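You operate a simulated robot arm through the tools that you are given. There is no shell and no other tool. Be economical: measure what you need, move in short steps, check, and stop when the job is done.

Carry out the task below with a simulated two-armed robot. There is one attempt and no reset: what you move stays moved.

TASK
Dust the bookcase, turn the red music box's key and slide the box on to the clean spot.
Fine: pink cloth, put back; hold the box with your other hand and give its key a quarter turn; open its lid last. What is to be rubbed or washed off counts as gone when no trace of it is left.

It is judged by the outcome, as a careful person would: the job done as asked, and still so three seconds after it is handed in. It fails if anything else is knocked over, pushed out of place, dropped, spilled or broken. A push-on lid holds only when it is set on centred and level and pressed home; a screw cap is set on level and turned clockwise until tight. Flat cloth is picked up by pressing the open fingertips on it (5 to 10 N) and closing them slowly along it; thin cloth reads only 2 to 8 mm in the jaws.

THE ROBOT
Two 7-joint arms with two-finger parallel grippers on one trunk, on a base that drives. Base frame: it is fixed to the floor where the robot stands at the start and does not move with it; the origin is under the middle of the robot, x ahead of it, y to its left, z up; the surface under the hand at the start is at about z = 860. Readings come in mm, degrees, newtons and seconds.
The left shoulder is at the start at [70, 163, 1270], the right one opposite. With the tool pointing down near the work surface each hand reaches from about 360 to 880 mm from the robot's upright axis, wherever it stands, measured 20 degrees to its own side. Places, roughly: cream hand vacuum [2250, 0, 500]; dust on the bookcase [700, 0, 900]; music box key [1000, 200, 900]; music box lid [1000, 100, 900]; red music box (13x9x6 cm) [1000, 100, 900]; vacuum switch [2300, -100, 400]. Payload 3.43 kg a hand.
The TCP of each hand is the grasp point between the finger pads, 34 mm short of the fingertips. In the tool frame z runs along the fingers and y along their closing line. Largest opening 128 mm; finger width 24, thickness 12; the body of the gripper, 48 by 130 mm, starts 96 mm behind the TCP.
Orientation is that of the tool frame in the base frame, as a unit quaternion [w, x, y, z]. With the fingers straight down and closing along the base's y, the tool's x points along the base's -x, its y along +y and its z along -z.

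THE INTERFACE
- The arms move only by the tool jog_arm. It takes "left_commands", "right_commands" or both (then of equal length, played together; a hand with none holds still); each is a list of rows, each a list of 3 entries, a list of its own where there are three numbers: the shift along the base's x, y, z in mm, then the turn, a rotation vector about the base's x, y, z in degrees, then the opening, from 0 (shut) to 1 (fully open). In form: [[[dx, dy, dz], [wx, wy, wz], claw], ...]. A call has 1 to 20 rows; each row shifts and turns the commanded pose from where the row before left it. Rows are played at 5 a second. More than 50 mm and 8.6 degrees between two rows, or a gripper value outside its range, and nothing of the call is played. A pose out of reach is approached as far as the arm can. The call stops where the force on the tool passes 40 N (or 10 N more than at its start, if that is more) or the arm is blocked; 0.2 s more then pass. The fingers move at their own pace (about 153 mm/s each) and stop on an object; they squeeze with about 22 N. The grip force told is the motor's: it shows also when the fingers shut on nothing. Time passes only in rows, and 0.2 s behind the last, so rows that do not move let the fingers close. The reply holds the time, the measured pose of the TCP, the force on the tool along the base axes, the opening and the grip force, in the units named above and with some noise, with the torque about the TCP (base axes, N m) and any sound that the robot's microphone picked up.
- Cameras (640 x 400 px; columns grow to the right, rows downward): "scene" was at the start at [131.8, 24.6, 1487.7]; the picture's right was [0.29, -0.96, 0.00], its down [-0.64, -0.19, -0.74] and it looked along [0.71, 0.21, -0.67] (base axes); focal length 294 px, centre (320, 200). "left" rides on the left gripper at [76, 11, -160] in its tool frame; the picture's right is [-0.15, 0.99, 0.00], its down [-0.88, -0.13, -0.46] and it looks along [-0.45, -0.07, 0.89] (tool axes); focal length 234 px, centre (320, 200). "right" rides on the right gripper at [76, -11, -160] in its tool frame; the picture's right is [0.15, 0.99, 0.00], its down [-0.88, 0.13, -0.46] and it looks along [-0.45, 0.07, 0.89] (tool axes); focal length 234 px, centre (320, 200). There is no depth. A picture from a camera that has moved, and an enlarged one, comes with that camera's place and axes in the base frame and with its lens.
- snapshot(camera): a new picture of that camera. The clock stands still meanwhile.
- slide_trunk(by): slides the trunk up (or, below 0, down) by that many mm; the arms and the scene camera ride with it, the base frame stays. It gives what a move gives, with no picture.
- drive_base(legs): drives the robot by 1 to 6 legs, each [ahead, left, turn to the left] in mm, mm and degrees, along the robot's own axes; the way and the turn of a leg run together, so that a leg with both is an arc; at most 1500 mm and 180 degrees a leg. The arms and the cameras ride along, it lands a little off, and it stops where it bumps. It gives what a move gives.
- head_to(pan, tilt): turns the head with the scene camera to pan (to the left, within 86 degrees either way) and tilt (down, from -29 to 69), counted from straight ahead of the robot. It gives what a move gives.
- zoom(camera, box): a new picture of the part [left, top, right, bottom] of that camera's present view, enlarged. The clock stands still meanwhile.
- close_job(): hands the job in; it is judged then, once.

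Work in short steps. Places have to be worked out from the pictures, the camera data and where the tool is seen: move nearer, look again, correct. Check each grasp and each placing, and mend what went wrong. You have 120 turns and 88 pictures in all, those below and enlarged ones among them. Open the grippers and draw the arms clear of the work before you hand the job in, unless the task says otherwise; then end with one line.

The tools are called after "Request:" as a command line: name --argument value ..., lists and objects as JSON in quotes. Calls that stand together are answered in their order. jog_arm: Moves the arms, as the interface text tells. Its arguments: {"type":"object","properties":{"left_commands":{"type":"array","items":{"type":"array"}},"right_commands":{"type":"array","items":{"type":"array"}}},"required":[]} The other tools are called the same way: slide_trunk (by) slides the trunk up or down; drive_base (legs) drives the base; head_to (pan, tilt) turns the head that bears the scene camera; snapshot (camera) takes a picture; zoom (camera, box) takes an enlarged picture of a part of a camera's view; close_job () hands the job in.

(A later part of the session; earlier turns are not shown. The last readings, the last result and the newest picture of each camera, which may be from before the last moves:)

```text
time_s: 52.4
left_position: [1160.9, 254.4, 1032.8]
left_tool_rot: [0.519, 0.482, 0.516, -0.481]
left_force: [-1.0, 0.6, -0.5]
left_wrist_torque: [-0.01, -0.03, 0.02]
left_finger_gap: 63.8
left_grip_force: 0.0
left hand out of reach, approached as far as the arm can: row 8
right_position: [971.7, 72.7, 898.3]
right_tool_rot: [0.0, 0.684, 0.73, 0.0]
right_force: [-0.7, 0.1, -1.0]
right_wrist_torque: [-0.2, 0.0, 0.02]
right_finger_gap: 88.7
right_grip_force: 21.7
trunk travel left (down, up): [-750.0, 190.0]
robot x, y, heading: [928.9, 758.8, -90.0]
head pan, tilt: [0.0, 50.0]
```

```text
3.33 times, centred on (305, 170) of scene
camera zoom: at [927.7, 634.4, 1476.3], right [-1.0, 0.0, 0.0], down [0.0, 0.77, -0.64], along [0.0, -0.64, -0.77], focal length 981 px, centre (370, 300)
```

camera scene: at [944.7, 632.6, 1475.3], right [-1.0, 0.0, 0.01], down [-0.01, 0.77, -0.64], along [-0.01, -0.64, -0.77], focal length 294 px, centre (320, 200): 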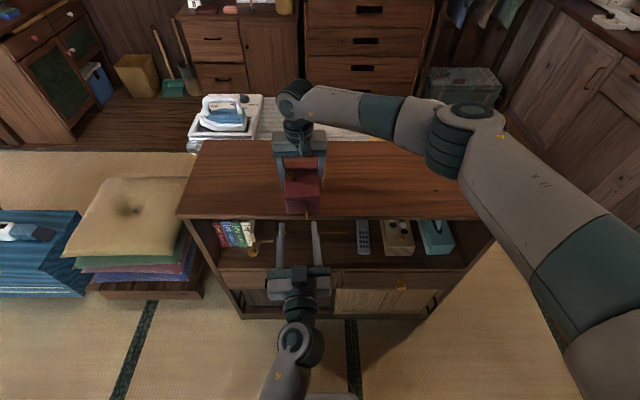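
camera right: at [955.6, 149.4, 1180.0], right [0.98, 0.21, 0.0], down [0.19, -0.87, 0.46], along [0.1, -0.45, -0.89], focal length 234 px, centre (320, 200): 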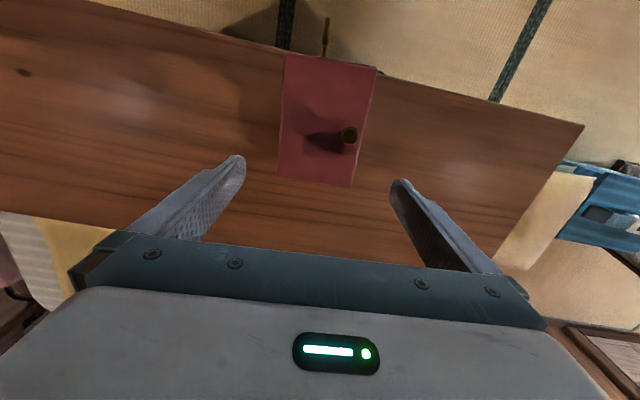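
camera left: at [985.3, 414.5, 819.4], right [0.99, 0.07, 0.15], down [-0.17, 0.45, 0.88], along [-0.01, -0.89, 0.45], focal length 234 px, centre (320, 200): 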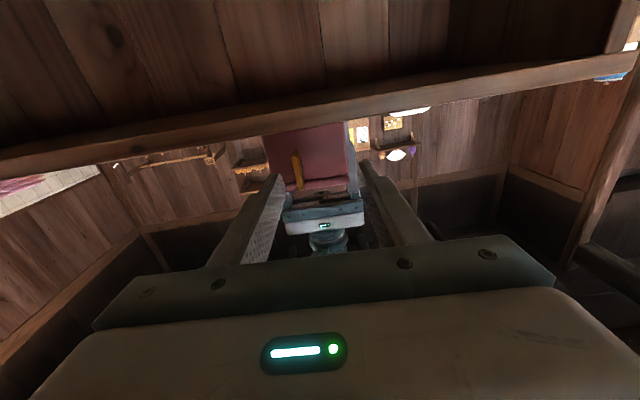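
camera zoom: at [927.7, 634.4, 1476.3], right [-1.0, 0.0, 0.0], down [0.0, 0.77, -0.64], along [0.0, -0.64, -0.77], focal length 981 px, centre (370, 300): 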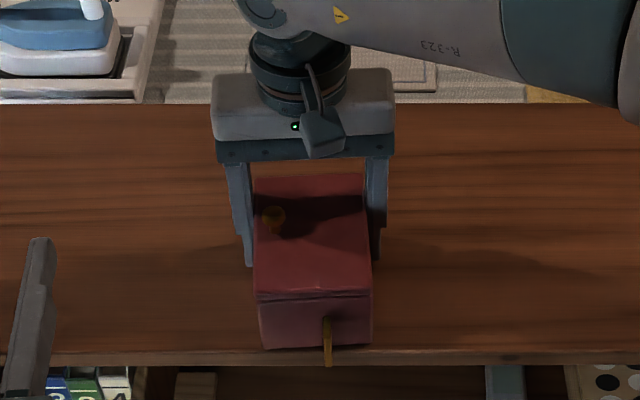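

The lean is gone and the box is unharmed. I'll release it and lift the right hand clear before driving.

Request:
jog_arm --right_commands '[[[0, 0, 0], [0, 0, 0], 0.75], [[0, 0, 0], [0, 0, 0], 0.85], [[0, 0, 0], [0, 0, 0], 1], [[0, 0, 0], [0, 0, 0], 1], [[0, 0, 30], [0, 0, 0], 1], [[0, 0, 45], [0, 0, 0], 1], [[0, 0, 48], [0, 0, 0], 1], [[0, 0, 0], [0, 0, 0], 1]]'

Request:
drive_base --legs '[[-80, -85, 0]]'

Request:
snapshot --camera "scene"

```text
time_s: 54.2
left_position: [1162.9, 252.8, 1033.4]
left_tool_rot: [0.519, 0.482, 0.516, -0.481]
left_force: [-0.2, 0.4, -0.9]
left_wrist_torque: [0.01, 0.02, 0.01]
left_finger_gap: 64.1
left_grip_force: 0.1
right_position: [972.8, 73.9, 1021.2]
right_tool_rot: [0.001, 0.684, 0.729, 0.0]
right_force: [0.0, 0.8, 0.9]
right_wrist_torque: [-0.03, 0.02, 0.0]
right_finger_gap: 127.8
right_grip_force: 0.1
trunk travel left (down, up): [-750.0, 190.0]
robot x, y, heading: [927.0, 761.7, -90.1]
head pan, tilt: [0.0, 50.0]
```

```text
time_s: 55.5
left_position: [1078.3, 333.0, 1033.1]
left_tool_rot: [0.52, 0.482, 0.515, -0.481]
left_force: [0.5, 0.3, 1.0]
left_wrist_torque: [-0.02, -0.02, 0.01]
left_finger_gap: 64.2
left_grip_force: 0.0
right_position: [890.8, 153.9, 1020.4]
right_tool_rot: [0.0, 0.684, 0.73, 0.0]
right_force: [0.1, 0.0, 0.0]
right_wrist_torque: [0.02, 0.03, 0.0]
right_finger_gap: 128.0
right_grip_force: 0.1
trunk travel left (down, up): [-750.0, 190.0]
robot x, y, heading: [843.0, 840.5, -90.4]
head pan, tilt: [0.0, 50.0]
```

```text
56 pictures are left
camera scene: at [844.6, 714.6, 1476.3], right [-1.0, 0.0, 0.0], down [0.0, 0.77, -0.64], along [0.0, -0.64, -0.77], focal length 294 px, centre (320, 200)
```

scene: 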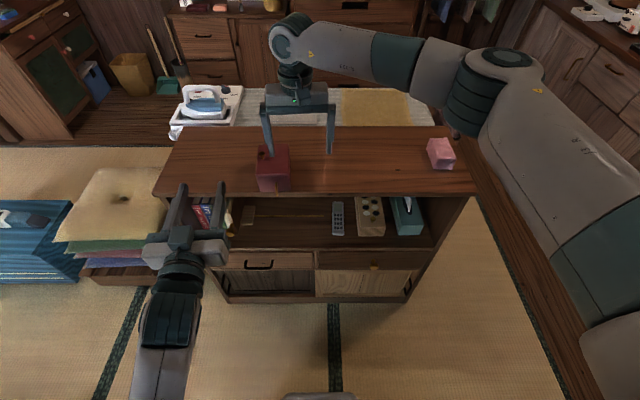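

There is plenty of elbow room now. I'll bring the right hand back over the box and check reach.

Request:
jog_arm --right_commands '[[[27, -26.7, 0], [0, 0, 0], 1], [[27, -26.7, 0], [0, 0, 0], 1], [[27, -26.6, 0], [0, 0, 0], 1], [[0, 0, 0], [0, 0, 0], 1]]'

Request:
snapshot --camera "right"

```text
time_s: 56.5
left_position: [1075.6, 332.0, 1032.6]
left_tool_rot: [0.52, 0.482, 0.516, -0.48]
left_force: [-0.2, 0.2, 0.1]
left_wrist_torque: [0.0, 0.0, 0.04]
left_finger_gap: 64.0
left_grip_force: 0.0
right_position: [958.3, 91.6, 1022.8]
right_tool_rot: [0.0, 0.684, 0.73, 0.001]
right_force: [-0.4, 1.0, -0.1]
right_wrist_torque: [0.02, -0.01, 0.01]
right_finger_gap: 127.7
right_grip_force: 0.1
right hand out of reach, approached as far as the arm can: row 3
trunk travel left (down, up): [-750.0, 190.0]
robot x, y, heading: [839.7, 839.5, -90.2]
head pan, tilt: [0.0, 50.0]
```

```text
55 pictures are left
camera right: at [941.1, 167.3, 1182.8], right [0.98, 0.21, 0.0], down [0.19, -0.87, 0.45], along [0.1, -0.44, -0.89], focal length 234 px, centre (320, 200)
```

right: 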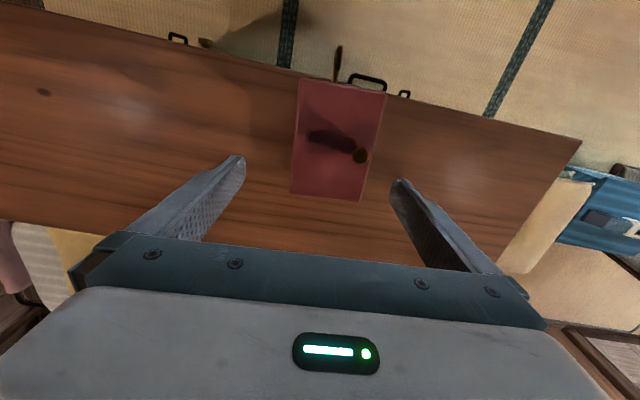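

It's just out of reach. A small drive forward and to the left should suit both hands.

Request:
drive_base --legs '[[42, 25, 0]]'

```text
time_s: 57.4
left_position: [1102.6, 294.3, 1033.0]
left_tool_rot: [0.521, 0.481, 0.516, -0.481]
left_force: [0.4, -0.8, 0.2]
left_wrist_torque: [0.0, 0.01, 0.03]
left_finger_gap: 63.9
left_grip_force: 0.0
right_position: [986.2, 53.0, 1025.1]
right_tool_rot: [0.001, 0.684, 0.73, 0.0]
right_force: [0.3, -0.3, 0.1]
right_wrist_torque: [0.03, -0.02, 0.05]
right_finger_gap: 128.3
right_grip_force: 0.0
trunk travel left (down, up): [-750.0, 190.0]
robot x, y, heading: [870.7, 800.3, -90.1]
head pan, tilt: [0.0, 50.0]
```

Now I'll align the right hand over (972, 74) and descend around the box.

Request:
jog_arm --right_commands '[[[-14, 21, 0], [0, 0, 0], 1], [[0, 0, -35], [0, 0, 0], 1], [[0, 0, 0], [0, 0, 0], 1]]'

Request:
zoom --camera "scene" --box '[210, 90, 350, 210]'

```text
time_s: 58.2
left_position: [1102.8, 292.5, 1033.8]
left_tool_rot: [0.52, 0.482, 0.516, -0.481]
left_force: [-0.2, -0.5, -0.5]
left_wrist_torque: [0.0, 0.0, 0.04]
left_finger_gap: 64.0
left_grip_force: 0.1
right_position: [970.8, 72.1, 989.3]
right_tool_rot: [0.0, 0.684, 0.73, 0.0]
right_force: [0.0, -0.2, 0.1]
right_wrist_torque: [0.01, -0.04, 0.02]
right_finger_gap: 128.0
right_grip_force: 0.0
trunk travel left (down, up): [-750.0, 190.0]
robot x, y, heading: [868.8, 802.8, -90.2]
head pan, tilt: [0.0, 50.0]
```

```text
3.33 times, centred on (280, 150) of scene
camera zoom: at [867.9, 673.1, 1476.3], right [-1.0, 0.0, 0.0], down [0.0, 0.77, -0.64], along [0.0, -0.64, -0.77], focal length 981 px, centre (453, 367)
```

zoom: 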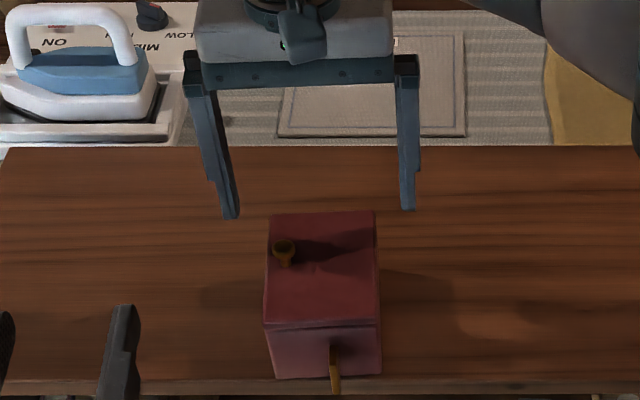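

Alignment is good, so I'll descend and close.

Request:
jog_arm --right_commands '[[[0, 0, -35], [0, 0, 0], 1], [[0, 0, -35], [0, 0, 0], 1], [[0, 0, -15], [0, 0, 0], 1], [[0, 0, -6], [0, 0, 0], 1], [[0, 0, 0], [0, 0, 0], 1], [[0, 0, 0], [0, 0, 0], 0.85], [[0, 0, 0], [0, 0, 0], 0.75], [[0, 0, 0], [0, 0, 0], 0.7], [[0, 0, 0], [0, 0, 0], 0.66], [[0, 0, 0], [0, 0, 0], 0.6], [[0, 0, 0], [0, 0, 0], 0.5], [[0, 0, 0], [0, 0, 0], 0.5]]'

```text
time_s: 60.8
left_position: [1100.2, 293.1, 1032.3]
left_tool_rot: [0.52, 0.481, 0.516, -0.481]
left_force: [0.4, -0.4, -1.0]
left_wrist_torque: [-0.01, 0.0, 0.02]
left_finger_gap: 64.0
left_grip_force: 0.0
right_position: [971.1, 72.6, 898.9]
right_tool_rot: [0.0, 0.684, 0.73, 0.0]
right_force: [1.0, 0.5, -0.2]
right_wrist_torque: [-0.05, 0.19, -0.11]
right_finger_gap: 88.8
right_grip_force: 21.6
trunk travel left (down, up): [-750.0, 190.0]
robot x, y, heading: [864.3, 803.3, -90.1]
head pan, tilt: [0.0, 50.0]
```

The box is held again. I'll bring the left hand down in front of the key and watch for any lean.

Request:
jog_arm --left_commands '[[[-18, -7, -24], [0, 0, 0], 0.5], [[-18, -7, -24], [0, 0, 0], 0.5], [[-18, -7, -24], [0, 0, 0], 0.5], [[-18, -7, -24], [0, 0, 0], 0.5], [[-18, -7, -24], [0, 0, 0], 0.5], [[-18, -7, -20], [0, 0, 0], 0.5], [[-18, 0, 0], [0, 0, 0], 0.5], [[-18, 0, 0], [0, 0, 0], 0.5], [[0, 0, 0], [0, 0, 0], 0.5]]'

Request:
zoom --camera "left" --box '[200, 90, 440, 250]'

Request:
zoom --camera "scene" --box '[210, 90, 350, 240]'

```text
time_s: 61.9
left_position: [1036.0, 247.0, 932.7]
left_tool_rot: [0.535, 0.491, 0.495, -0.476]
left_force: [-0.9, 0.3, 0.6]
left_wrist_torque: [0.07, 0.04, 0.04]
left_finger_gap: 64.0
left_grip_force: 0.1
right_position: [974.5, 63.5, 894.0]
right_tool_rot: [-0.003, 0.683, 0.731, 0.004]
right_force: [-0.1, 0.4, 0.2]
right_wrist_torque: [-0.19, -0.01, -0.01]
right_finger_gap: 88.5
right_grip_force: 22.4
trunk travel left (down, up): [-750.0, 190.0]
robot x, y, heading: [868.5, 798.1, -90.1]
head pan, tilt: [0.0, 50.0]
stopped in row 5 (right hand): the force on the tool passed its limit at 81 N (the readings are from after the stop); the commanded pose is now the measured one
```

```text
2.50 times, centred on (320, 170) of left
camera zoom: at [1040.5, 404.7, 854.6], right [0.98, 0.06, 0.2], down [-0.21, 0.47, 0.86], along [-0.04, -0.88, 0.47], focal length 585 px, centre (320, 275)
```

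zoom: 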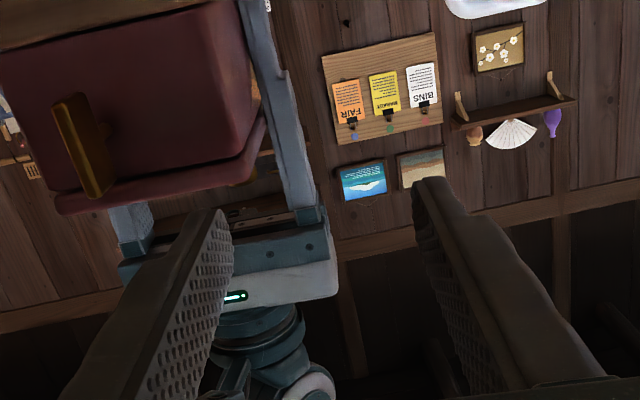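

```text
2.67 times, centred on (280, 165) of scene
camera zoom: at [871.0, 660.0, 1475.9], right [-1.0, 0.0, 0.0], down [0.0, 0.77, -0.63], along [0.0, -0.63, -0.77], focal length 785 px, centre (427, 293)
```

zoom: 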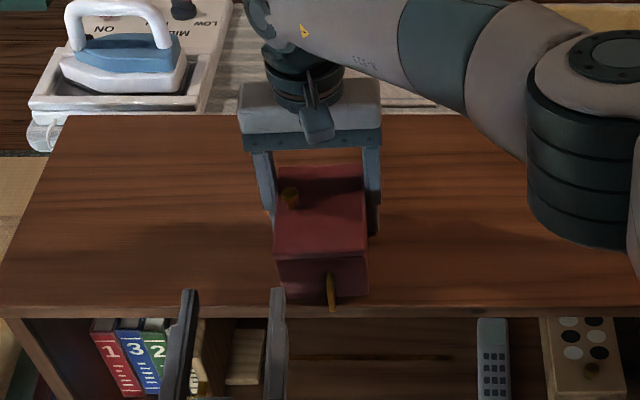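

The body leaned again, so I need to see what the left arm is hitting. I'll turn the head towards the left elbow.

Request:
head_to --pan 45 --tilt 60

Request:
snapshot --camera "scene"

```text
time_s: 63.0
left_position: [1035.0, 243.3, 931.0]
left_tool_rot: [0.533, 0.493, 0.495, -0.477]
left_force: [0.1, -0.4, 0.2]
left_wrist_torque: [-0.03, -0.02, -0.02]
left_finger_gap: 64.0
left_grip_force: 0.2
right_position: [976.5, 61.7, 893.7]
right_tool_rot: [-0.003, 0.682, 0.731, 0.006]
right_force: [0.4, 6.6, 35.0]
right_wrist_torque: [-0.8, 1.85, -0.31]
right_finger_gap: 88.8
right_grip_force: 22.2
trunk travel left (down, up): [-750.0, 190.0]
robot x, y, heading: [867.4, 796.3, -90.1]
head pan, tilt: [45.0, 60.0]
```

```text
51 pictures are left
camera scene: at [919.1, 684.9, 1462.9], right [-0.71, -0.7, -0.01], down [-0.61, 0.62, -0.49], along [0.35, -0.34, -0.87], focal length 294 px, centre (320, 200)
```

scene: 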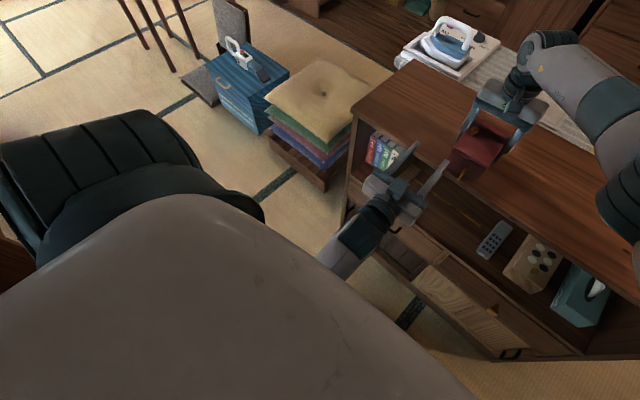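

The left upper arm folds against the body in this pose, so I need another way. The left hand will hold the box from above. The right hand will take the key at a 45° downward slant and swing clockwise out to its own side, which leaves the elbow free. First I'll retrace the left hand.

Request:
jog_arm --left_commands '[[[14, 6, 20], [0, 0, 0], 0.5], [[14, 6, 24], [0, 0, 0], 0.5], [[14, 6, 24], [0, 0, 0], 0.5], [[14, 6, 24], [0, 0, 0], 0.5], [[18, 6, 24], [0, 0, 0], 0.5], [[0, 0, 0], [0, 0, 0], 0.5]]'

Request:
head_to --pan 0 --tilt 50

Request:
snapshot --camera "scene"

```text
time_s: 64.4
left_position: [1107.0, 285.9, 1043.1]
left_tool_rot: [0.534, 0.493, 0.495, -0.477]
left_force: [-0.1, -0.3, 0.2]
left_wrist_torque: [0.02, 0.02, -0.01]
left_finger_gap: 63.8
left_grip_force: 0.1
left hand out of reach, approached as far as the arm can: row 5
right_position: [973.3, 71.3, 901.4]
right_tool_rot: [0.002, 0.682, 0.731, 0.001]
right_force: [-0.1, 0.0, -4.7]
right_wrist_torque: [-0.2, -0.02, 0.0]
right_finger_gap: 88.7
right_grip_force: 23.0
trunk travel left (down, up): [-750.0, 190.0]
robot x, y, heading: [864.6, 800.8, -90.4]
head pan, tilt: [45.0, 60.0]
```

```text
time_s: 65.5
left_position: [1107.5, 285.7, 1043.1]
left_tool_rot: [0.534, 0.493, 0.496, -0.476]
left_force: [-0.8, -0.2, -0.9]
left_wrist_torque: [0.0, 0.01, -0.01]
left_finger_gap: 63.7
left_grip_force: 0.1
right_position: [973.3, 73.7, 903.0]
right_tool_rot: [0.001, 0.683, 0.731, 0.001]
right_force: [-1.0, -0.6, -5.7]
right_wrist_torque: [-0.23, -0.02, 0.0]
right_finger_gap: 88.8
right_grip_force: 22.6
trunk travel left (down, up): [-750.0, 190.0]
robot x, y, heading: [867.2, 799.5, -90.0]
head pan, tilt: [0.0, 50.0]
```

```text
50 pictures are left
camera scene: at [869.3, 673.5, 1476.3], right [-1.0, 0.0, 0.0], down [0.0, 0.77, -0.64], along [0.0, -0.64, -0.77], focal length 294 px, centre (320, 200)
```

scene: 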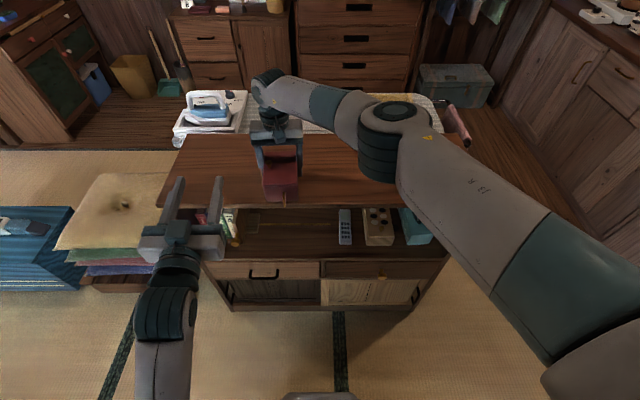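

The box's weight (about 5 N) is hanging on the right hand, so it's lifted a few millimetres. I'll lower it gently back on to the top before releasing.

Request:
jog_arm --right_commands '[[[0, 0, -2], [0, 0, 0], 0.5], [[0, 0, -1.5], [0, 0, 0], 0.5], [[0, 0, 0], [0, 0, 0], 0.5]]'

```text
time_s: 66.3
left_position: [1107.7, 285.2, 1042.6]
left_tool_rot: [0.533, 0.493, 0.495, -0.477]
left_force: [0.0, -0.5, -0.3]
left_wrist_torque: [-0.01, 0.02, -0.01]
left_finger_gap: 63.8
left_grip_force: 0.1
right_position: [973.2, 73.3, 897.1]
right_tool_rot: [0.001, 0.682, 0.731, 0.002]
right_force: [-0.4, -0.7, -4.8]
right_wrist_torque: [-0.19, -0.03, 0.0]
right_finger_gap: 88.7
right_grip_force: 21.5
trunk travel left (down, up): [-750.0, 190.0]
robot x, y, heading: [865.6, 803.4, -90.3]
head pan, tilt: [0.0, 50.0]
```

Request:
jog_arm --right_commands '[[[0, 0, -1], [0, 0, 0], 0.5], [[0, 0, -1], [0, 0, 0], 0.5], [[0, 0, 0], [0, 0, 0], 0.5]]'

Request:
zoom --camera "scene" --box '[210, 90, 350, 210]'

```text
time_s: 67.2
left_position: [1106.4, 285.1, 1042.4]
left_tool_rot: [0.534, 0.493, 0.495, -0.476]
left_force: [-0.6, -0.6, -0.5]
left_wrist_torque: [-0.01, -0.03, -0.01]
left_finger_gap: 63.9
left_grip_force: 0.0
right_position: [974.5, 73.0, 897.6]
right_tool_rot: [0.001, 0.682, 0.731, 0.002]
right_force: [-0.8, -0.1, -5.2]
right_wrist_torque: [-0.2, -0.01, 0.02]
right_finger_gap: 88.8
right_grip_force: 21.6
trunk travel left (down, up): [-750.0, 190.0]
robot x, y, heading: [868.3, 800.7, -90.0]
head pan, tilt: [0.0, 50.0]
```

```text
3.33 times, centred on (280, 150) of scene
camera zoom: at [869.2, 673.3, 1476.3], right [-1.0, 0.0, 0.0], down [0.0, 0.77, -0.64], along [0.0, -0.64, -0.77], focal length 981 px, centre (453, 367)
```

zoom: 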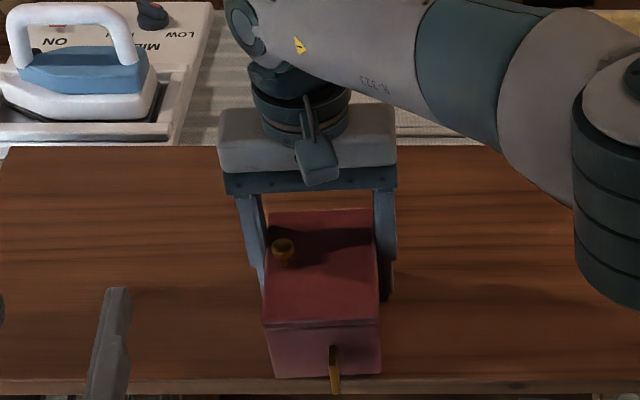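

It's still hanging by its weight, so I'll continue down in 1 mm steps.

Request:
jog_arm --right_commands '[[[0, 0, -1], [0, 0, 0], 0.5], [[0, 0, -1], [0, 0, 0], 0.5], [[0, 0, 0], [0, 0, 0], 0.5]]'

Request:
jog_arm --right_commands '[[[0, 0, -1], [0, 0, 0], 0.5], [[0, 0, 0], [0, 0, 0], 0.5]]'

```text
time_s: 68.0
left_position: [1106.7, 285.6, 1042.7]
left_tool_rot: [0.534, 0.494, 0.494, -0.477]
left_force: [-0.7, -0.1, -0.2]
left_wrist_torque: [-0.01, 0.01, -0.02]
left_finger_gap: 63.9
left_grip_force: 0.0
right_position: [973.8, 73.9, 894.4]
right_tool_rot: [0.001, 0.681, 0.732, 0.001]
right_force: [-0.7, -0.6, 1.2]
right_wrist_torque: [0.36, 0.3, 0.02]
right_finger_gap: 88.7
right_grip_force: 22.0
trunk travel left (down, up): [-750.0, 190.0]
robot x, y, heading: [867.7, 801.6, -90.4]
head pan, tilt: [0.0, 50.0]
```

```text
time_s: 68.5
left_position: [1106.9, 286.4, 1042.9]
left_tool_rot: [0.534, 0.493, 0.496, -0.476]
left_force: [-0.7, 0.0, -0.1]
left_wrist_torque: [-0.02, -0.04, 0.02]
left_finger_gap: 64.2
left_grip_force: 0.1
right_position: [974.3, 74.2, 894.3]
right_tool_rot: [0.001, 0.682, 0.732, 0.001]
right_force: [0.0, -3.2, 6.9]
right_wrist_torque: [0.73, 0.56, 0.11]
right_finger_gap: 88.9
right_grip_force: 21.8
trunk travel left (down, up): [-750.0, 190.0]
robot x, y, heading: [864.7, 802.7, -90.3]
head pan, tilt: [0.0, 50.0]
```

The box rests on the top again. I'll open and lift the right hand.

Request:
jog_arm --right_commands '[[[0, 0, 1], [0, 0, 0], 0.75], [[0, 0, 0], [0, 0, 0], 0.85], [[0, 0, 0], [0, 0, 0], 1], [[0, 0, 0], [0, 0, 0], 1], [[0, 0, 30], [0, 0, 0], 1], [[0, 0, 45], [0, 0, 0], 1], [[0, 0, 48], [0, 0, 0], 1], [[0, 0, 30], [0, 0, 0], 1], [[-20, 40, 0], [0, 0, 0], 1], [[-20, 40, 0], [0, 0, 0], 1], [[-20, 40, 0], [0, 0, 0], 1], [[-20, 40, 0], [0, 0, 0], 1], [[0, 0, 0], [0, 0, 0], 1]]'

Request:
jog_arm --left_commands '[[[7, 0, 12], [8.16, 0.61, 0], 1], [[7, 0, 12], [8.16, 0.61, 0], 1], [[7, 0, 12], [8.16, 0.61, 0], 1], [[7, 0, 12], [8.16, 0.61, 0], 1], [[7, 0, 12], [8.16, 0.61, 0], 1], [[7, 0, 12], [8.16, 0.61, 0], 1], [[7, 0, 12], [8.16, 0.61, 0], 1], [[7, 0, 12], [8.16, 0.61, 0], 1], [[7, 0, 12], [8.16, 0.61, 0], 1], [[7, 0, 0], [8.16, 0.61, 0], 1], [[7, 0, 0], [8.16, 0.61, 0], 1], [[0, 0, 0], [0, 0, 0], 1]]'

Request:
drive_base --legs '[[0, 95, 0]]'

Request:
snapshot --camera "scene"

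```text
time_s: 71.3
left_position: [1107.6, 285.0, 1042.5]
left_tool_rot: [0.533, 0.493, 0.496, -0.477]
left_force: [1.8, 0.1, -0.4]
left_wrist_torque: [-0.01, 0.04, -0.01]
left_finger_gap: 64.0
left_grip_force: 0.1
right_position: [893.9, 234.6, 1047.6]
right_tool_rot: [0.0, 0.682, 0.731, 0.001]
right_force: [0.9, 0.0, 0.7]
right_wrist_torque: [0.02, 0.02, 0.03]
right_finger_gap: 128.3
right_grip_force: 0.0
trunk travel left (down, up): [-750.0, 190.0]
robot x, y, heading: [868.8, 802.2, -90.3]
head pan, tilt: [0.0, 50.0]
```

```text
time_s: 74.0
left_position: [1183.9, 234.4, 1110.9]
left_tool_rot: [0.002, 0.7, 0.714, -0.013]
left_force: [-0.8, 0.3, -0.3]
left_wrist_torque: [-0.01, -0.01, 0.0]
left_finger_gap: 128.2
left_grip_force: 0.1
left hand out of reach, approached as far as the arm can: row 1, 2, 3
right_position: [892.4, 233.4, 1048.7]
right_tool_rot: [0.001, 0.682, 0.731, 0.002]
right_force: [-0.5, 0.3, 0.2]
right_wrist_torque: [-0.01, 0.0, 0.01]
right_finger_gap: 128.1
right_grip_force: 0.1
trunk travel left (down, up): [-750.0, 190.0]
robot x, y, heading: [872.5, 803.5, -90.3]
head pan, tilt: [0.0, 50.0]
```

```text
time_s: 75.1
left_position: [1276.9, 232.4, 1110.8]
left_tool_rot: [0.003, 0.7, 0.714, -0.013]
left_force: [-0.1, -0.6, 0.9]
left_wrist_torque: [-0.03, 0.03, -0.01]
left_finger_gap: 128.0
left_grip_force: 0.2
right_position: [988.3, 233.3, 1047.7]
right_tool_rot: [0.002, 0.683, 0.731, 0.001]
right_force: [0.0, -0.1, 0.3]
right_wrist_torque: [0.04, -0.03, -0.05]
right_finger_gap: 127.9
right_grip_force: 0.1
trunk travel left (down, up): [-750.0, 190.0]
robot x, y, heading: [960.3, 799.5, -90.3]
head pan, tilt: [0.0, 50.0]
```

```text
48 pictures are left
camera scene: at [962.8, 673.7, 1476.4], right [-1.0, 0.0, 0.0], down [0.0, 0.77, -0.64], along [0.0, -0.64, -0.77], focal length 294 px, centre (320, 200)
```

scene: 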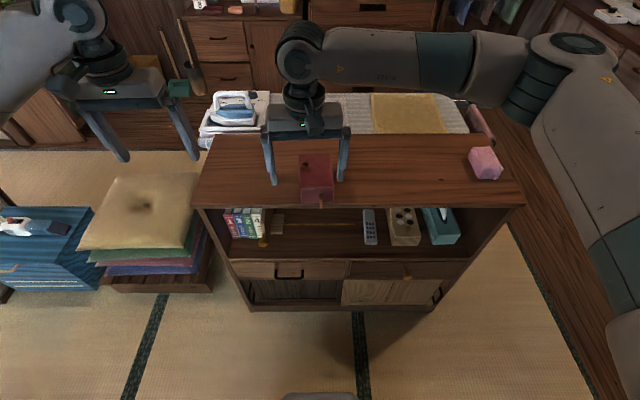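

Now I'll slant the right hand 45° towards the key, watching the body pose for any lean.

Request:
jog_arm --right_commands '[[[-5, 4, -8], [-7.48, -0.56, 0], 0.5], [[-5, 4, -8], [-7.48, -0.56, 0], 0.5], [[-5, 4, -8], [-7.48, -0.56, 0], 0.5], [[-5, 4, -8], [-7.48, -0.56, 0], 0.5], [[-5, 4, -8], [-7.48, -0.56, 0], 0.5], [[-5, 4, -8], [-7.48, -0.56, 0], 0.5], [[0, 0, 0], [0, 0, 0], 0.5]]'

Request:
snapshot --camera "right"

Request:
snapshot --camera "scene"

```text
time_s: 76.7
left_position: [1277.1, 233.5, 1111.2]
left_tool_rot: [0.004, 0.7, 0.714, -0.013]
left_force: [-0.1, 0.0, 0.2]
left_wrist_torque: [-0.03, -0.02, 0.03]
left_finger_gap: 127.9
left_grip_force: 0.0
right_position: [956.5, 257.8, 999.5]
right_tool_rot: [0.283, 0.63, 0.676, -0.258]
right_force: [0.4, -0.5, -0.7]
right_wrist_torque: [0.0, 0.04, 0.0]
right_finger_gap: 64.1
right_grip_force: 0.0
trunk travel left (down, up): [-750.0, 190.0]
robot x, y, heading: [961.7, 801.1, -90.1]
head pan, tilt: [0.0, 50.0]
```

```text
47 pictures are left
camera right: at [931.7, 423.6, 1059.8], right [0.98, 0.18, -0.1], down [0.15, -0.29, 0.95], along [0.14, -0.94, -0.31], focal length 234 px, centre (320, 200)
```

right: 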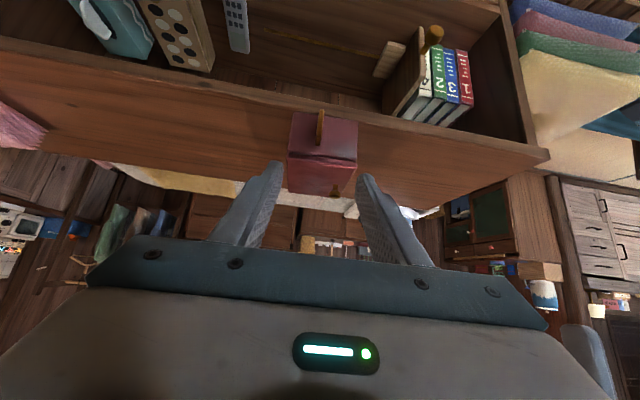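

```text
46 pictures are left
camera scene: at [963.3, 673.7, 1476.4], right [-1.0, 0.0, 0.0], down [0.0, 0.77, -0.64], along [0.0, -0.64, -0.77], focal length 294 px, centre (320, 200)
```

scene: 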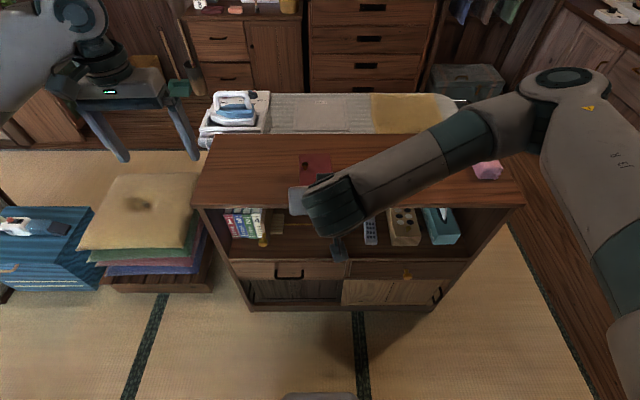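

There's no lean and the elbow is out to the side. I'll zoom in on the key with the right camera.

Request:
zoom --camera "right" --box '[270, 95, 370, 205]'

```text
3.64 times, centred on (320, 150) of right
camera zoom: at [931.7, 423.6, 1059.8], right [0.98, 0.18, -0.1], down [0.15, -0.29, 0.95], along [0.14, -0.94, -0.31], focal length 852 px, centre (320, 382)
```

zoom: 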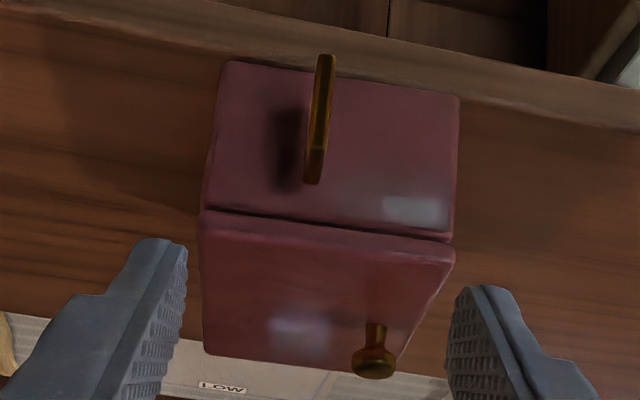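

The key plate spans y 174–197, z 875–910 at x≈957, and its axis is at about z = 893. I'll now bring the left hand over the back half of the box to hold it.

Request:
jog_arm --left_commands '[[[-38, -20, -9], [0.16, -0.1, 0.4], 1], [[-38, -20, -9], [0.16, -0.1, 0.4], 1], [[-38, -20, -9], [0.16, -0.1, 0.4], 1], [[-38, -20, -9], [0.16, -0.1, 0.4], 1], [[-38, -20, -9], [0.16, -0.1, 0.4], 1], [[-38, -20, -9], [0.16, -0.1, 0.4], 1], [[-38, -20, -9], [0.16, -0.1, 0.4], 1], [[-38, -20, -9], [0.16, -0.1, 0.4], 1], [[0, 0, 0], [0, 0, 0], 1]]'

Request:
snapshot --camera "left"

```text
time_s: 78.7
left_position: [975.0, 73.2, 1038.4]
left_tool_rot: [0.0, 0.68, 0.734, 0.0]
left_force: [0.1, 0.0, -0.3]
left_wrist_torque: [0.0, 0.05, -0.02]
left_finger_gap: 127.9
left_grip_force: 0.1
right_position: [957.0, 258.0, 1001.1]
right_tool_rot: [0.283, 0.629, 0.677, -0.258]
right_force: [-0.7, 0.5, 0.5]
right_wrist_torque: [0.02, 0.0, -0.01]
right_finger_gap: 63.9
right_grip_force: 0.0
trunk travel left (down, up): [-750.0, 190.0]
robot x, y, heading: [962.6, 804.3, -90.3]
head pan, tilt: [0.0, 50.0]
```

```text
44 pictures are left
camera left: at [980.2, 149.7, 1199.0], right [1.0, -0.07, 0.0], down [-0.06, -0.89, 0.46], along [-0.03, -0.46, -0.89], focal length 234 px, centre (320, 200)
```

left: 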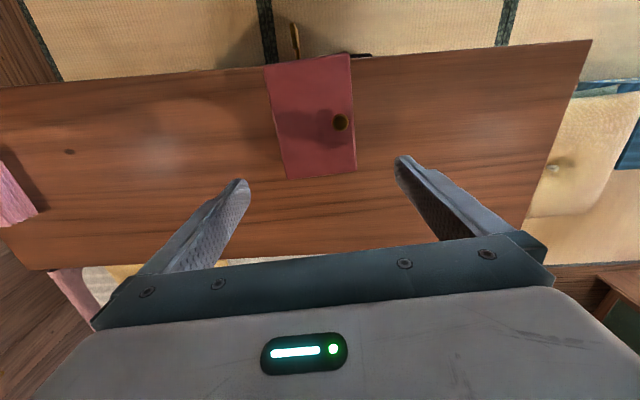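

The box is where it was. I'll descend with the left hand and close.

Request:
jog_arm --left_commands '[[[-2, 0, -40], [0, 0, 0], 1], [[0, 0, -40], [0, 0, 0], 1], [[0, 0, -35], [0, 0, 0], 1], [[0, 0, -18], [0, 0, 0], 1], [[0, 0, -6], [0, 0, 0], 1], [[0, 0, 0], [0, 0, 0], 1], [[0, 0, 0], [0, 0, 0], 0.85], [[0, 0, 0], [0, 0, 0], 0.75], [[0, 0, 0], [0, 0, 0], 0.7], [[0, 0, 0], [0, 0, 0], 0.66], [[0, 0, 0], [0, 0, 0], 0.6], [[0, 0, 0], [0, 0, 0], 0.5], [[0, 0, 0], [0, 0, 0], 0.5]]'

Request:
jog_arm --right_commands '[[[-1, -6, -18], [0, 0, 0], 0.35], [[0, -6, -18], [0, 0, 0], 0.35], [[0, -6, -18], [0, 0, 0], 0.35], [[0, 0, 0], [0, 0, 0], 0.35]]'

Request:
snapshot --camera "right"

Request:
zoom --camera "right" --box '[250, 70, 390, 220]'

```text
time_s: 81.5
left_position: [971.6, 71.8, 899.9]
left_tool_rot: [-0.001, 0.68, 0.733, 0.0]
left_force: [1.1, -0.4, -0.9]
left_wrist_torque: [-0.17, 0.14, -0.07]
left_finger_gap: 88.9
left_grip_force: 21.8
right_position: [955.5, 257.4, 999.4]
right_tool_rot: [0.282, 0.63, 0.676, -0.258]
right_force: [-0.2, -0.2, -0.5]
right_wrist_torque: [0.03, 0.0, 0.02]
right_finger_gap: 63.9
right_grip_force: 0.1
trunk travel left (down, up): [-750.0, 190.0]
robot x, y, heading: [963.2, 798.8, -90.2]
head pan, tilt: [0.0, 50.0]
```

```text
time_s: 82.5
left_position: [972.4, 72.8, 898.3]
left_tool_rot: [0.0, 0.679, 0.734, 0.0]
left_force: [0.5, -0.1, -0.4]
left_wrist_torque: [-0.05, 0.14, -0.1]
left_finger_gap: 88.6
left_grip_force: 22.4
right_position: [956.7, 239.8, 945.4]
right_tool_rot: [0.281, 0.63, 0.676, -0.259]
right_force: [-0.3, -0.3, -0.3]
right_wrist_torque: [0.02, 0.0, 0.02]
right_finger_gap: 44.7
right_grip_force: 0.0
trunk travel left (down, up): [-750.0, 190.0]
robot x, y, heading: [961.8, 799.9, -90.4]
head pan, tilt: [0.0, 50.0]
```

```text
43 pictures are left
camera right: at [930.9, 405.1, 1005.7], right [0.98, 0.18, -0.1], down [0.15, -0.29, 0.95], along [0.14, -0.94, -0.31], focal length 234 px, centre (320, 200)
```

right: 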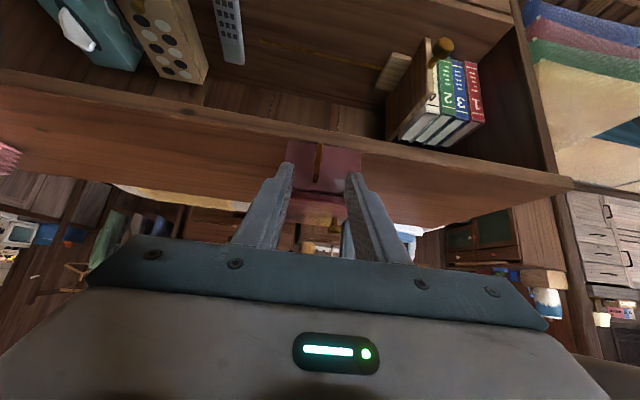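

```text
2.67 times, centred on (320, 145) of right
camera zoom: at [930.9, 405.1, 1005.7], right [0.98, 0.18, -0.1], down [0.15, -0.29, 0.95], along [0.14, -0.94, -0.31], focal length 624 px, centre (320, 347)
```

zoom: 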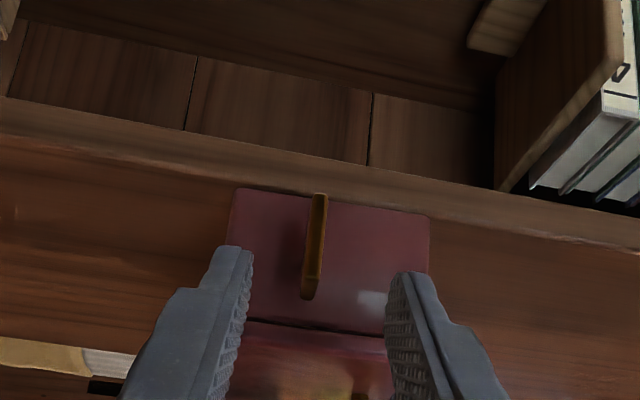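

The key is centred between the fingers. I'll advance along the slant to bring the pads around it.

Request:
jog_arm --right_commands '[[[0, -10, -10], [0, 0, 0], 0.35], [[0, -10, -10], [0, 0, 0], 0.35], [[0, -8, -8], [0, 0, 0], 0.35], [[0, -5, -4], [0, 0, 0], 0.35], [[0, 0, 0], [0, 0, 0], 0.35]]'

Request:
zoom --camera "right" --box '[250, 90, 390, 240]'

```text
time_s: 83.7
left_position: [972.4, 73.2, 899.2]
left_tool_rot: [-0.001, 0.68, 0.734, -0.001]
left_force: [0.9, 1.1, -0.2]
left_wrist_torque: [0.02, 0.11, -0.12]
left_finger_gap: 89.0
left_grip_force: 21.8
right_position: [955.3, 205.7, 914.8]
right_tool_rot: [0.282, 0.63, 0.676, -0.258]
right_force: [-0.5, 0.1, 0.0]
right_wrist_torque: [-0.02, -0.01, 0.01]
right_finger_gap: 44.7
right_grip_force: 0.1
trunk travel left (down, up): [-750.0, 190.0]
robot x, y, heading: [959.9, 802.5, -90.2]
head pan, tilt: [0.0, 50.0]
```

```text
2.67 times, centred on (320, 165) of right
camera zoom: at [931.3, 372.2, 973.5], right [0.98, 0.18, -0.1], down [0.15, -0.29, 0.95], along [0.14, -0.94, -0.31], focal length 624 px, centre (320, 293)
```

zoom: 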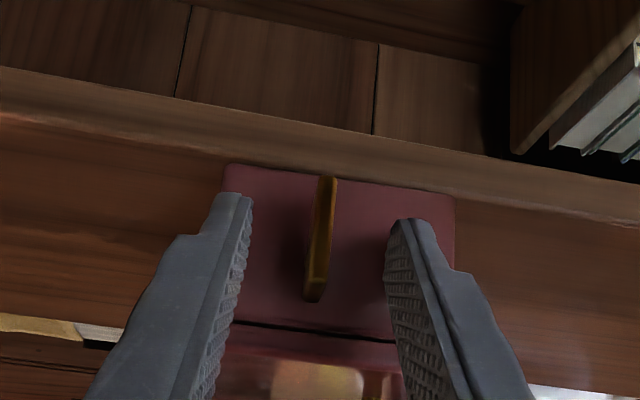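

The plate lies between the pads, so I'll close slowly.

Request:
jog_arm --right_commands '[[[0, 0, 0], [0, 0, 0], 0.25], [[0, 0, 0], [0, 0, 0], 0.17], [[0, 0, 0], [0, 0, 0], 0.1], [[0, 0, 0], [0, 0, 0], 0.05], [[0, 0, 0], [0, 0, 0], 0], [[0, 0, 0], [0, 0, 0], 0], [[0, 0, 0], [0, 0, 0], 0]]'

Request:
zoom --camera "right" --box '[250, 90, 390, 240]'

```text
time_s: 85.3
left_position: [972.2, 72.7, 899.2]
left_tool_rot: [0.0, 0.68, 0.734, 0.0]
left_force: [3.5, 0.5, -0.1]
left_wrist_torque: [-0.06, 0.21, -0.24]
left_finger_gap: 88.6
left_grip_force: 21.8
right_position: [953.9, 205.8, 913.7]
right_tool_rot: [0.282, 0.63, 0.676, -0.258]
right_force: [-3.4, 0.9, -0.3]
right_wrist_torque: [0.01, 0.09, -0.28]
right_finger_gap: 5.8
right_grip_force: 21.7
trunk travel left (down, up): [-750.0, 190.0]
robot x, y, heading: [966.3, 801.5, -90.3]
head pan, tilt: [0.0, 50.0]
```

```text
2.67 times, centred on (320, 165) of right
camera zoom: at [930.9, 372.3, 973.6], right [0.98, 0.17, -0.1], down [0.15, -0.29, 0.95], along [0.14, -0.94, -0.31], focal length 624 px, centre (320, 293)
```

zoom: 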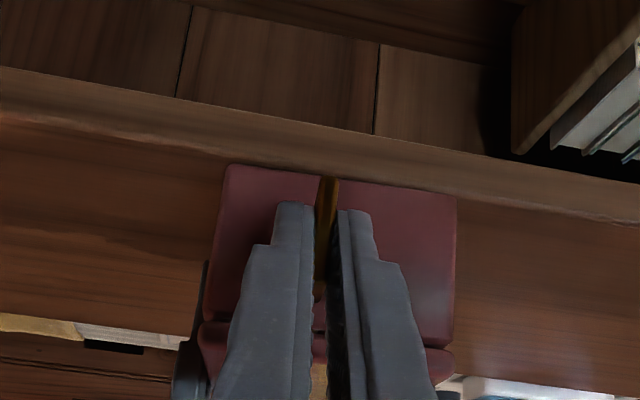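

The key is gripped (5.8 mm). I'll start the clockwise turn about its axis with the first 30°.

Request:
jog_arm --right_commands '[[[-2.68, 0, -0.18], [0.56, -7.48, 0], 0], [[-2.63, 0, -0.52], [0.56, -7.48, 0], 0], [[-2.54, 0, -0.86], [0.56, -7.48, 0], 0], [[-2.4, 0, -1.19], [0.56, -7.48, 0], 0], [[0, 0, 0], [0, 0, 0], 0]]'

Request:
zoom --camera "scene" --box '[240, 110, 400, 240]'

```text
time_s: 86.5
left_position: [969.6, 74.7, 900.9]
left_tool_rot: [-0.001, 0.681, 0.732, -0.001]
left_force: [-8.9, 10.2, -1.4]
left_wrist_torque: [-0.59, -0.2, 0.78]
left_finger_gap: 89.0
left_grip_force: 22.0
right_position: [945.5, 214.3, 905.3]
right_tool_rot: [0.398, 0.671, 0.619, -0.095]
right_force: [3.9, -6.9, 21.0]
right_wrist_torque: [-0.54, -0.15, -0.07]
right_finger_gap: 5.7
right_grip_force: 21.1
right hand out of reach, approached as far as the arm can: row 3, 4
trunk travel left (down, up): [-750.0, 190.0]
robot x, y, heading: [964.0, 800.0, -90.1]
head pan, tilt: [0.0, 50.0]
```

```text
3.08 times, centred on (320, 175) of scene
camera zoom: at [963.8, 675.9, 1476.9], right [-1.0, 0.0, 0.0], down [0.0, 0.77, -0.64], along [0.0, -0.64, -0.77], focal length 906 px, centre (320, 277)
```

zoom: 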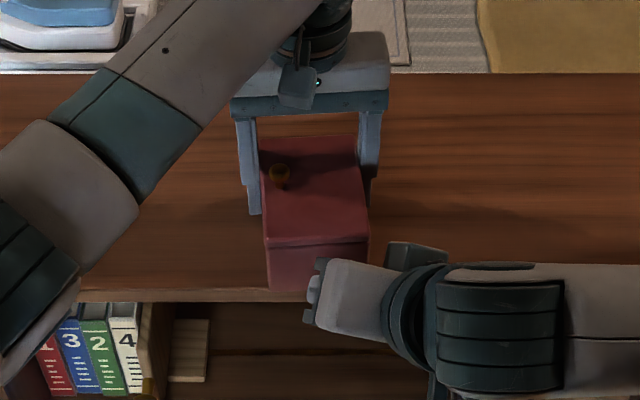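

The turn went about 29°, then the right wrist ran short of travel and dragged a little. I'll let go of the key and back out along the tool axis, then stand the robot further right and back for a better wrist angle.

Request:
jog_arm --right_commands '[[[0, 0, 0], [0, 0, 0], 0.15], [[0, 0, 0], [0, 0, 0], 0.25], [[-4, 7, 7], [0, 0, 0], 0.3], [[-7, 13, 13], [0, 0, 0], 0.3], [[-7, 13, 13], [0, 0, 0], 0.3], [[0, 0, 0], [0, 0, 0], 0.3]]'

Request:
zoom --camera "right" --box '[230, 70, 410, 240]'

```text
time_s: 87.9
left_position: [971.6, 73.2, 899.1]
left_tool_rot: [0.0, 0.68, 0.734, -0.001]
left_force: [-0.5, -2.5, 3.6]
left_wrist_torque: [0.58, 0.5, 0.17]
left_finger_gap: 88.6
left_grip_force: 21.8
right_position: [926.7, 246.1, 934.6]
right_tool_rot: [0.394, 0.673, 0.619, -0.095]
right_force: [0.1, 0.4, -0.4]
right_wrist_torque: [0.03, -0.02, 0.0]
right_finger_gap: 38.1
right_grip_force: 0.1
trunk travel left (down, up): [-750.0, 190.0]
robot x, y, heading: [960.8, 799.5, -90.0]
head pan, tilt: [0.0, 50.0]
```

```text
2.35 times, centred on (320, 155) of right
camera zoom: at [874.1, 407.2, 991.1], right [0.93, 0.19, 0.32], down [-0.24, -0.36, 0.9], along [0.29, -0.91, -0.29], focal length 551 px, centre (320, 306)
```

zoom: 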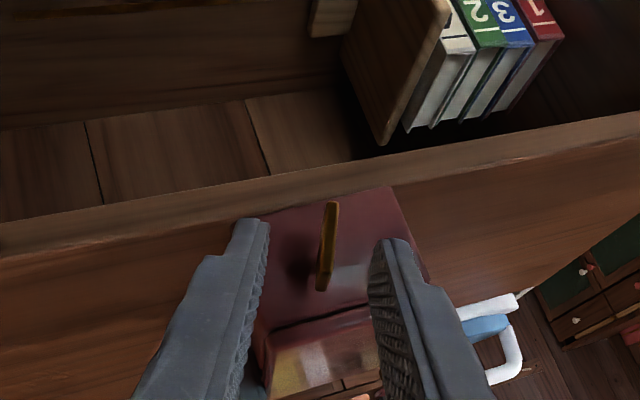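

The key stayed turned, about 29°. I'll back the right hand further off and release the box with the left.

Request:
jog_arm --right_commands '[[[0, 25, 20], [0, 0, 0], 0.35], [[0, 25, 20], [0, 0, 0], 0.35], [[0, 15, 20], [0, 0, 0], 0.35], [[0, 0, 0], [0, 0, 0], 0.35], [[0, 0, 0], [0, 0, 0], 0.35], [[0, 0, 0], [0, 0, 0], 0.35], [[0, 0, 0], [0, 0, 0], 0.35], [[0, 0, 0], [0, 0, 0], 0.35]]' --left_commands '[[[0, 0, 0], [0, 0, 0], 0.72], [[0, 0, 0], [0, 0, 0], 0.8], [[0, 0, 0], [0, 0, 0], 1], [[0, 0, 0], [0, 0, 0], 1], [[0, 0, 30], [0, 0, 0], 1], [[0, 0, 45], [0, 0, 0], 1], [[0, 0, 45], [0, 0, 0], 1], [[0, 0, 0], [0, 0, 0], 1]]'

Request:
drive_base --legs '[[-25, -100, 0]]'

Request:
snapshot --camera "scene"

```text
time_s: 89.7
left_position: [972.0, 72.7, 1018.7]
left_tool_rot: [-0.001, 0.68, 0.733, 0.0]
left_force: [0.1, 0.2, 0.1]
left_wrist_torque: [0.01, 0.0, -0.01]
left_finger_gap: 128.0
left_grip_force: 0.0
right_position: [927.1, 312.2, 995.0]
right_tool_rot: [0.394, 0.673, 0.619, -0.094]
right_force: [0.5, -0.2, 0.0]
right_wrist_torque: [-0.01, -0.02, 0.01]
right_finger_gap: 45.0
right_grip_force: 0.1
trunk travel left (down, up): [-750.0, 190.0]
robot x, y, heading: [960.3, 801.7, -90.4]
head pan, tilt: [0.0, 50.0]
```

```text
time_s: 90.8
left_position: [871.9, 97.2, 1019.9]
left_tool_rot: [0.0, 0.679, 0.734, 0.0]
left_force: [0.6, -0.6, -0.3]
left_wrist_torque: [0.0, 0.0, 0.0]
left_finger_gap: 128.2
left_grip_force: 0.1
right_position: [827.0, 335.8, 995.3]
right_tool_rot: [0.394, 0.672, 0.62, -0.093]
right_force: [0.0, -0.4, -0.5]
right_wrist_torque: [-0.01, -0.01, 0.02]
right_finger_gap: 45.1
right_grip_force: 0.0
trunk travel left (down, up): [-750.0, 190.0]
robot x, y, heading: [864.6, 828.6, -90.3]
head pan, tilt: [0.0, 50.0]
```

```text
37 pictures are left
camera scene: at [863.7, 698.8, 1476.3], right [-1.0, 0.0, 0.0], down [0.0, 0.77, -0.64], along [0.0, -0.64, -0.77], focal length 294 px, centre (320, 200)
```

scene: 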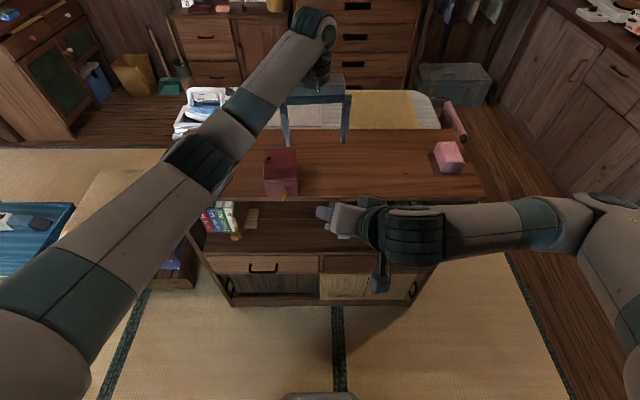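

I'll rehearse the rest of the turn in free air, short of the key, to see whether the wrist now has the travel.

Request:
jog_arm --right_commands '[[[25, -22, -15], [0, 0, 0], 0.3], [[25, -22, -15], [0, 0, 0], 0.3], [[25, -22, -15], [0, 0, 0], 0.3], [[24, -22, -15], [0, 0, 0], 0.3], [[-2, 0, -2], [0.56, -7.48, 0], 0.3], [[-2, 0, -2], [0.56, -7.48, 0], 0.3], [[-2, 0, -2], [0.56, -7.48, 0], 0.3], [[-2, 0, -2], [0.56, -7.48, 0], 0.3], [[-1, 0, -3], [0.56, -7.48, 0], 0.3], [[-1, 0, -3], [0.56, -7.48, 0], 0.3], [[0, 0, -3], [0.56, -7.48, 0], 0.3], [[0, 0, -3], [0.56, -7.48, 0], 0.3], [[0, 0, 0], [0, 0, 0], 0.3]]'

```text
time_s: 93.6
left_position: [872.7, 98.7, 1018.5]
left_tool_rot: [0.0, 0.679, 0.734, 0.001]
left_force: [-0.2, -0.4, -0.3]
left_wrist_torque: [-0.03, -0.03, 0.0]
left_finger_gap: 128.0
left_grip_force: 0.1
right_position: [910.5, 246.0, 915.7]
right_tool_rot: [0.626, 0.643, 0.343, 0.278]
right_force: [0.2, 0.0, -0.1]
right_wrist_torque: [0.0, 0.01, 0.02]
right_finger_gap: 38.6
right_grip_force: 0.1
right hand out of reach, approached as far as the arm can: row 5, 6
trunk travel left (down, up): [-750.0, 190.0]
robot x, y, heading: [864.4, 824.7, -90.1]
head pan, tilt: [0.0, 50.0]
```

The final orientation was reached, with only a hitch near the start. The arm may now be on a better branch, so I'll turn back to the key's present angle and see if that goes smoothly.

Request:
jog_arm --right_commands '[[[0, 0, 3], [-0.56, 7.48, 0], 0.3], [[0, 0, 3], [-0.56, 7.48, 0], 0.3], [[1, 0, 3], [-0.56, 7.48, 0], 0.3], [[1, 0, 3], [-0.56, 7.48, 0], 0.3], [[2, 0, 2], [-0.56, 7.48, 0], 0.3], [[2, 0, 2], [-0.56, 7.48, 0], 0.3], [[2, 0, 2], [-0.56, 7.48, 0], 0.3], [[2, 0, 2], [-0.56, 7.48, 0], 0.3], [[0, 0, 0], [0, 0, 0], 0.3]]'

Request:
jog_arm --right_commands '[[[-2, 0, -2], [0.56, -7.48, 0], 0.3], [[-2, 0, -2], [0.56, -7.48, 0], 0.3], [[-2, 0, -2], [0.56, -7.48, 0], 0.3], [[-2, 0, -2], [0.56, -7.48, 0], 0.3], [[0, 0, 0], [0, 0, 0], 0.3]]'

```text
time_s: 95.6
left_position: [870.9, 99.3, 1019.5]
left_tool_rot: [0.002, 0.68, 0.733, 0.0]
left_force: [-0.9, -0.8, -0.1]
left_wrist_torque: [0.01, -0.02, -0.02]
left_finger_gap: 128.3
left_grip_force: 0.1
right_position: [890.9, 242.7, 919.8]
right_tool_rot: [0.395, 0.672, 0.619, -0.094]
right_force: [0.2, 0.0, -0.8]
right_wrist_torque: [-0.01, 0.01, 0.01]
right_finger_gap: 38.2
right_grip_force: 0.0
right hand out of reach, approached as far as the arm can: row 6, 7
trunk travel left (down, up): [-750.0, 190.0]
robot x, y, heading: [861.3, 823.6, -90.3]
head pan, tilt: [0.0, 50.0]
```

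```text
time_s: 96.8
left_position: [873.4, 97.4, 1018.4]
left_tool_rot: [0.0, 0.679, 0.734, 0.0]
left_force: [0.5, -1.1, 0.4]
left_wrist_torque: [0.0, 0.03, -0.04]
left_finger_gap: 127.8
left_grip_force: 0.1
right_position: [883.7, 242.7, 911.1]
right_tool_rot: [0.528, 0.682, 0.498, 0.095]
right_force: [-0.4, 0.7, -0.2]
right_wrist_torque: [-0.01, 0.04, 0.03]
right_finger_gap: 38.5
right_grip_force: 0.0
trunk travel left (down, up): [-750.0, 190.0]
robot x, y, heading: [863.5, 826.1, -90.4]
head pan, tilt: [0.0, 50.0]
```

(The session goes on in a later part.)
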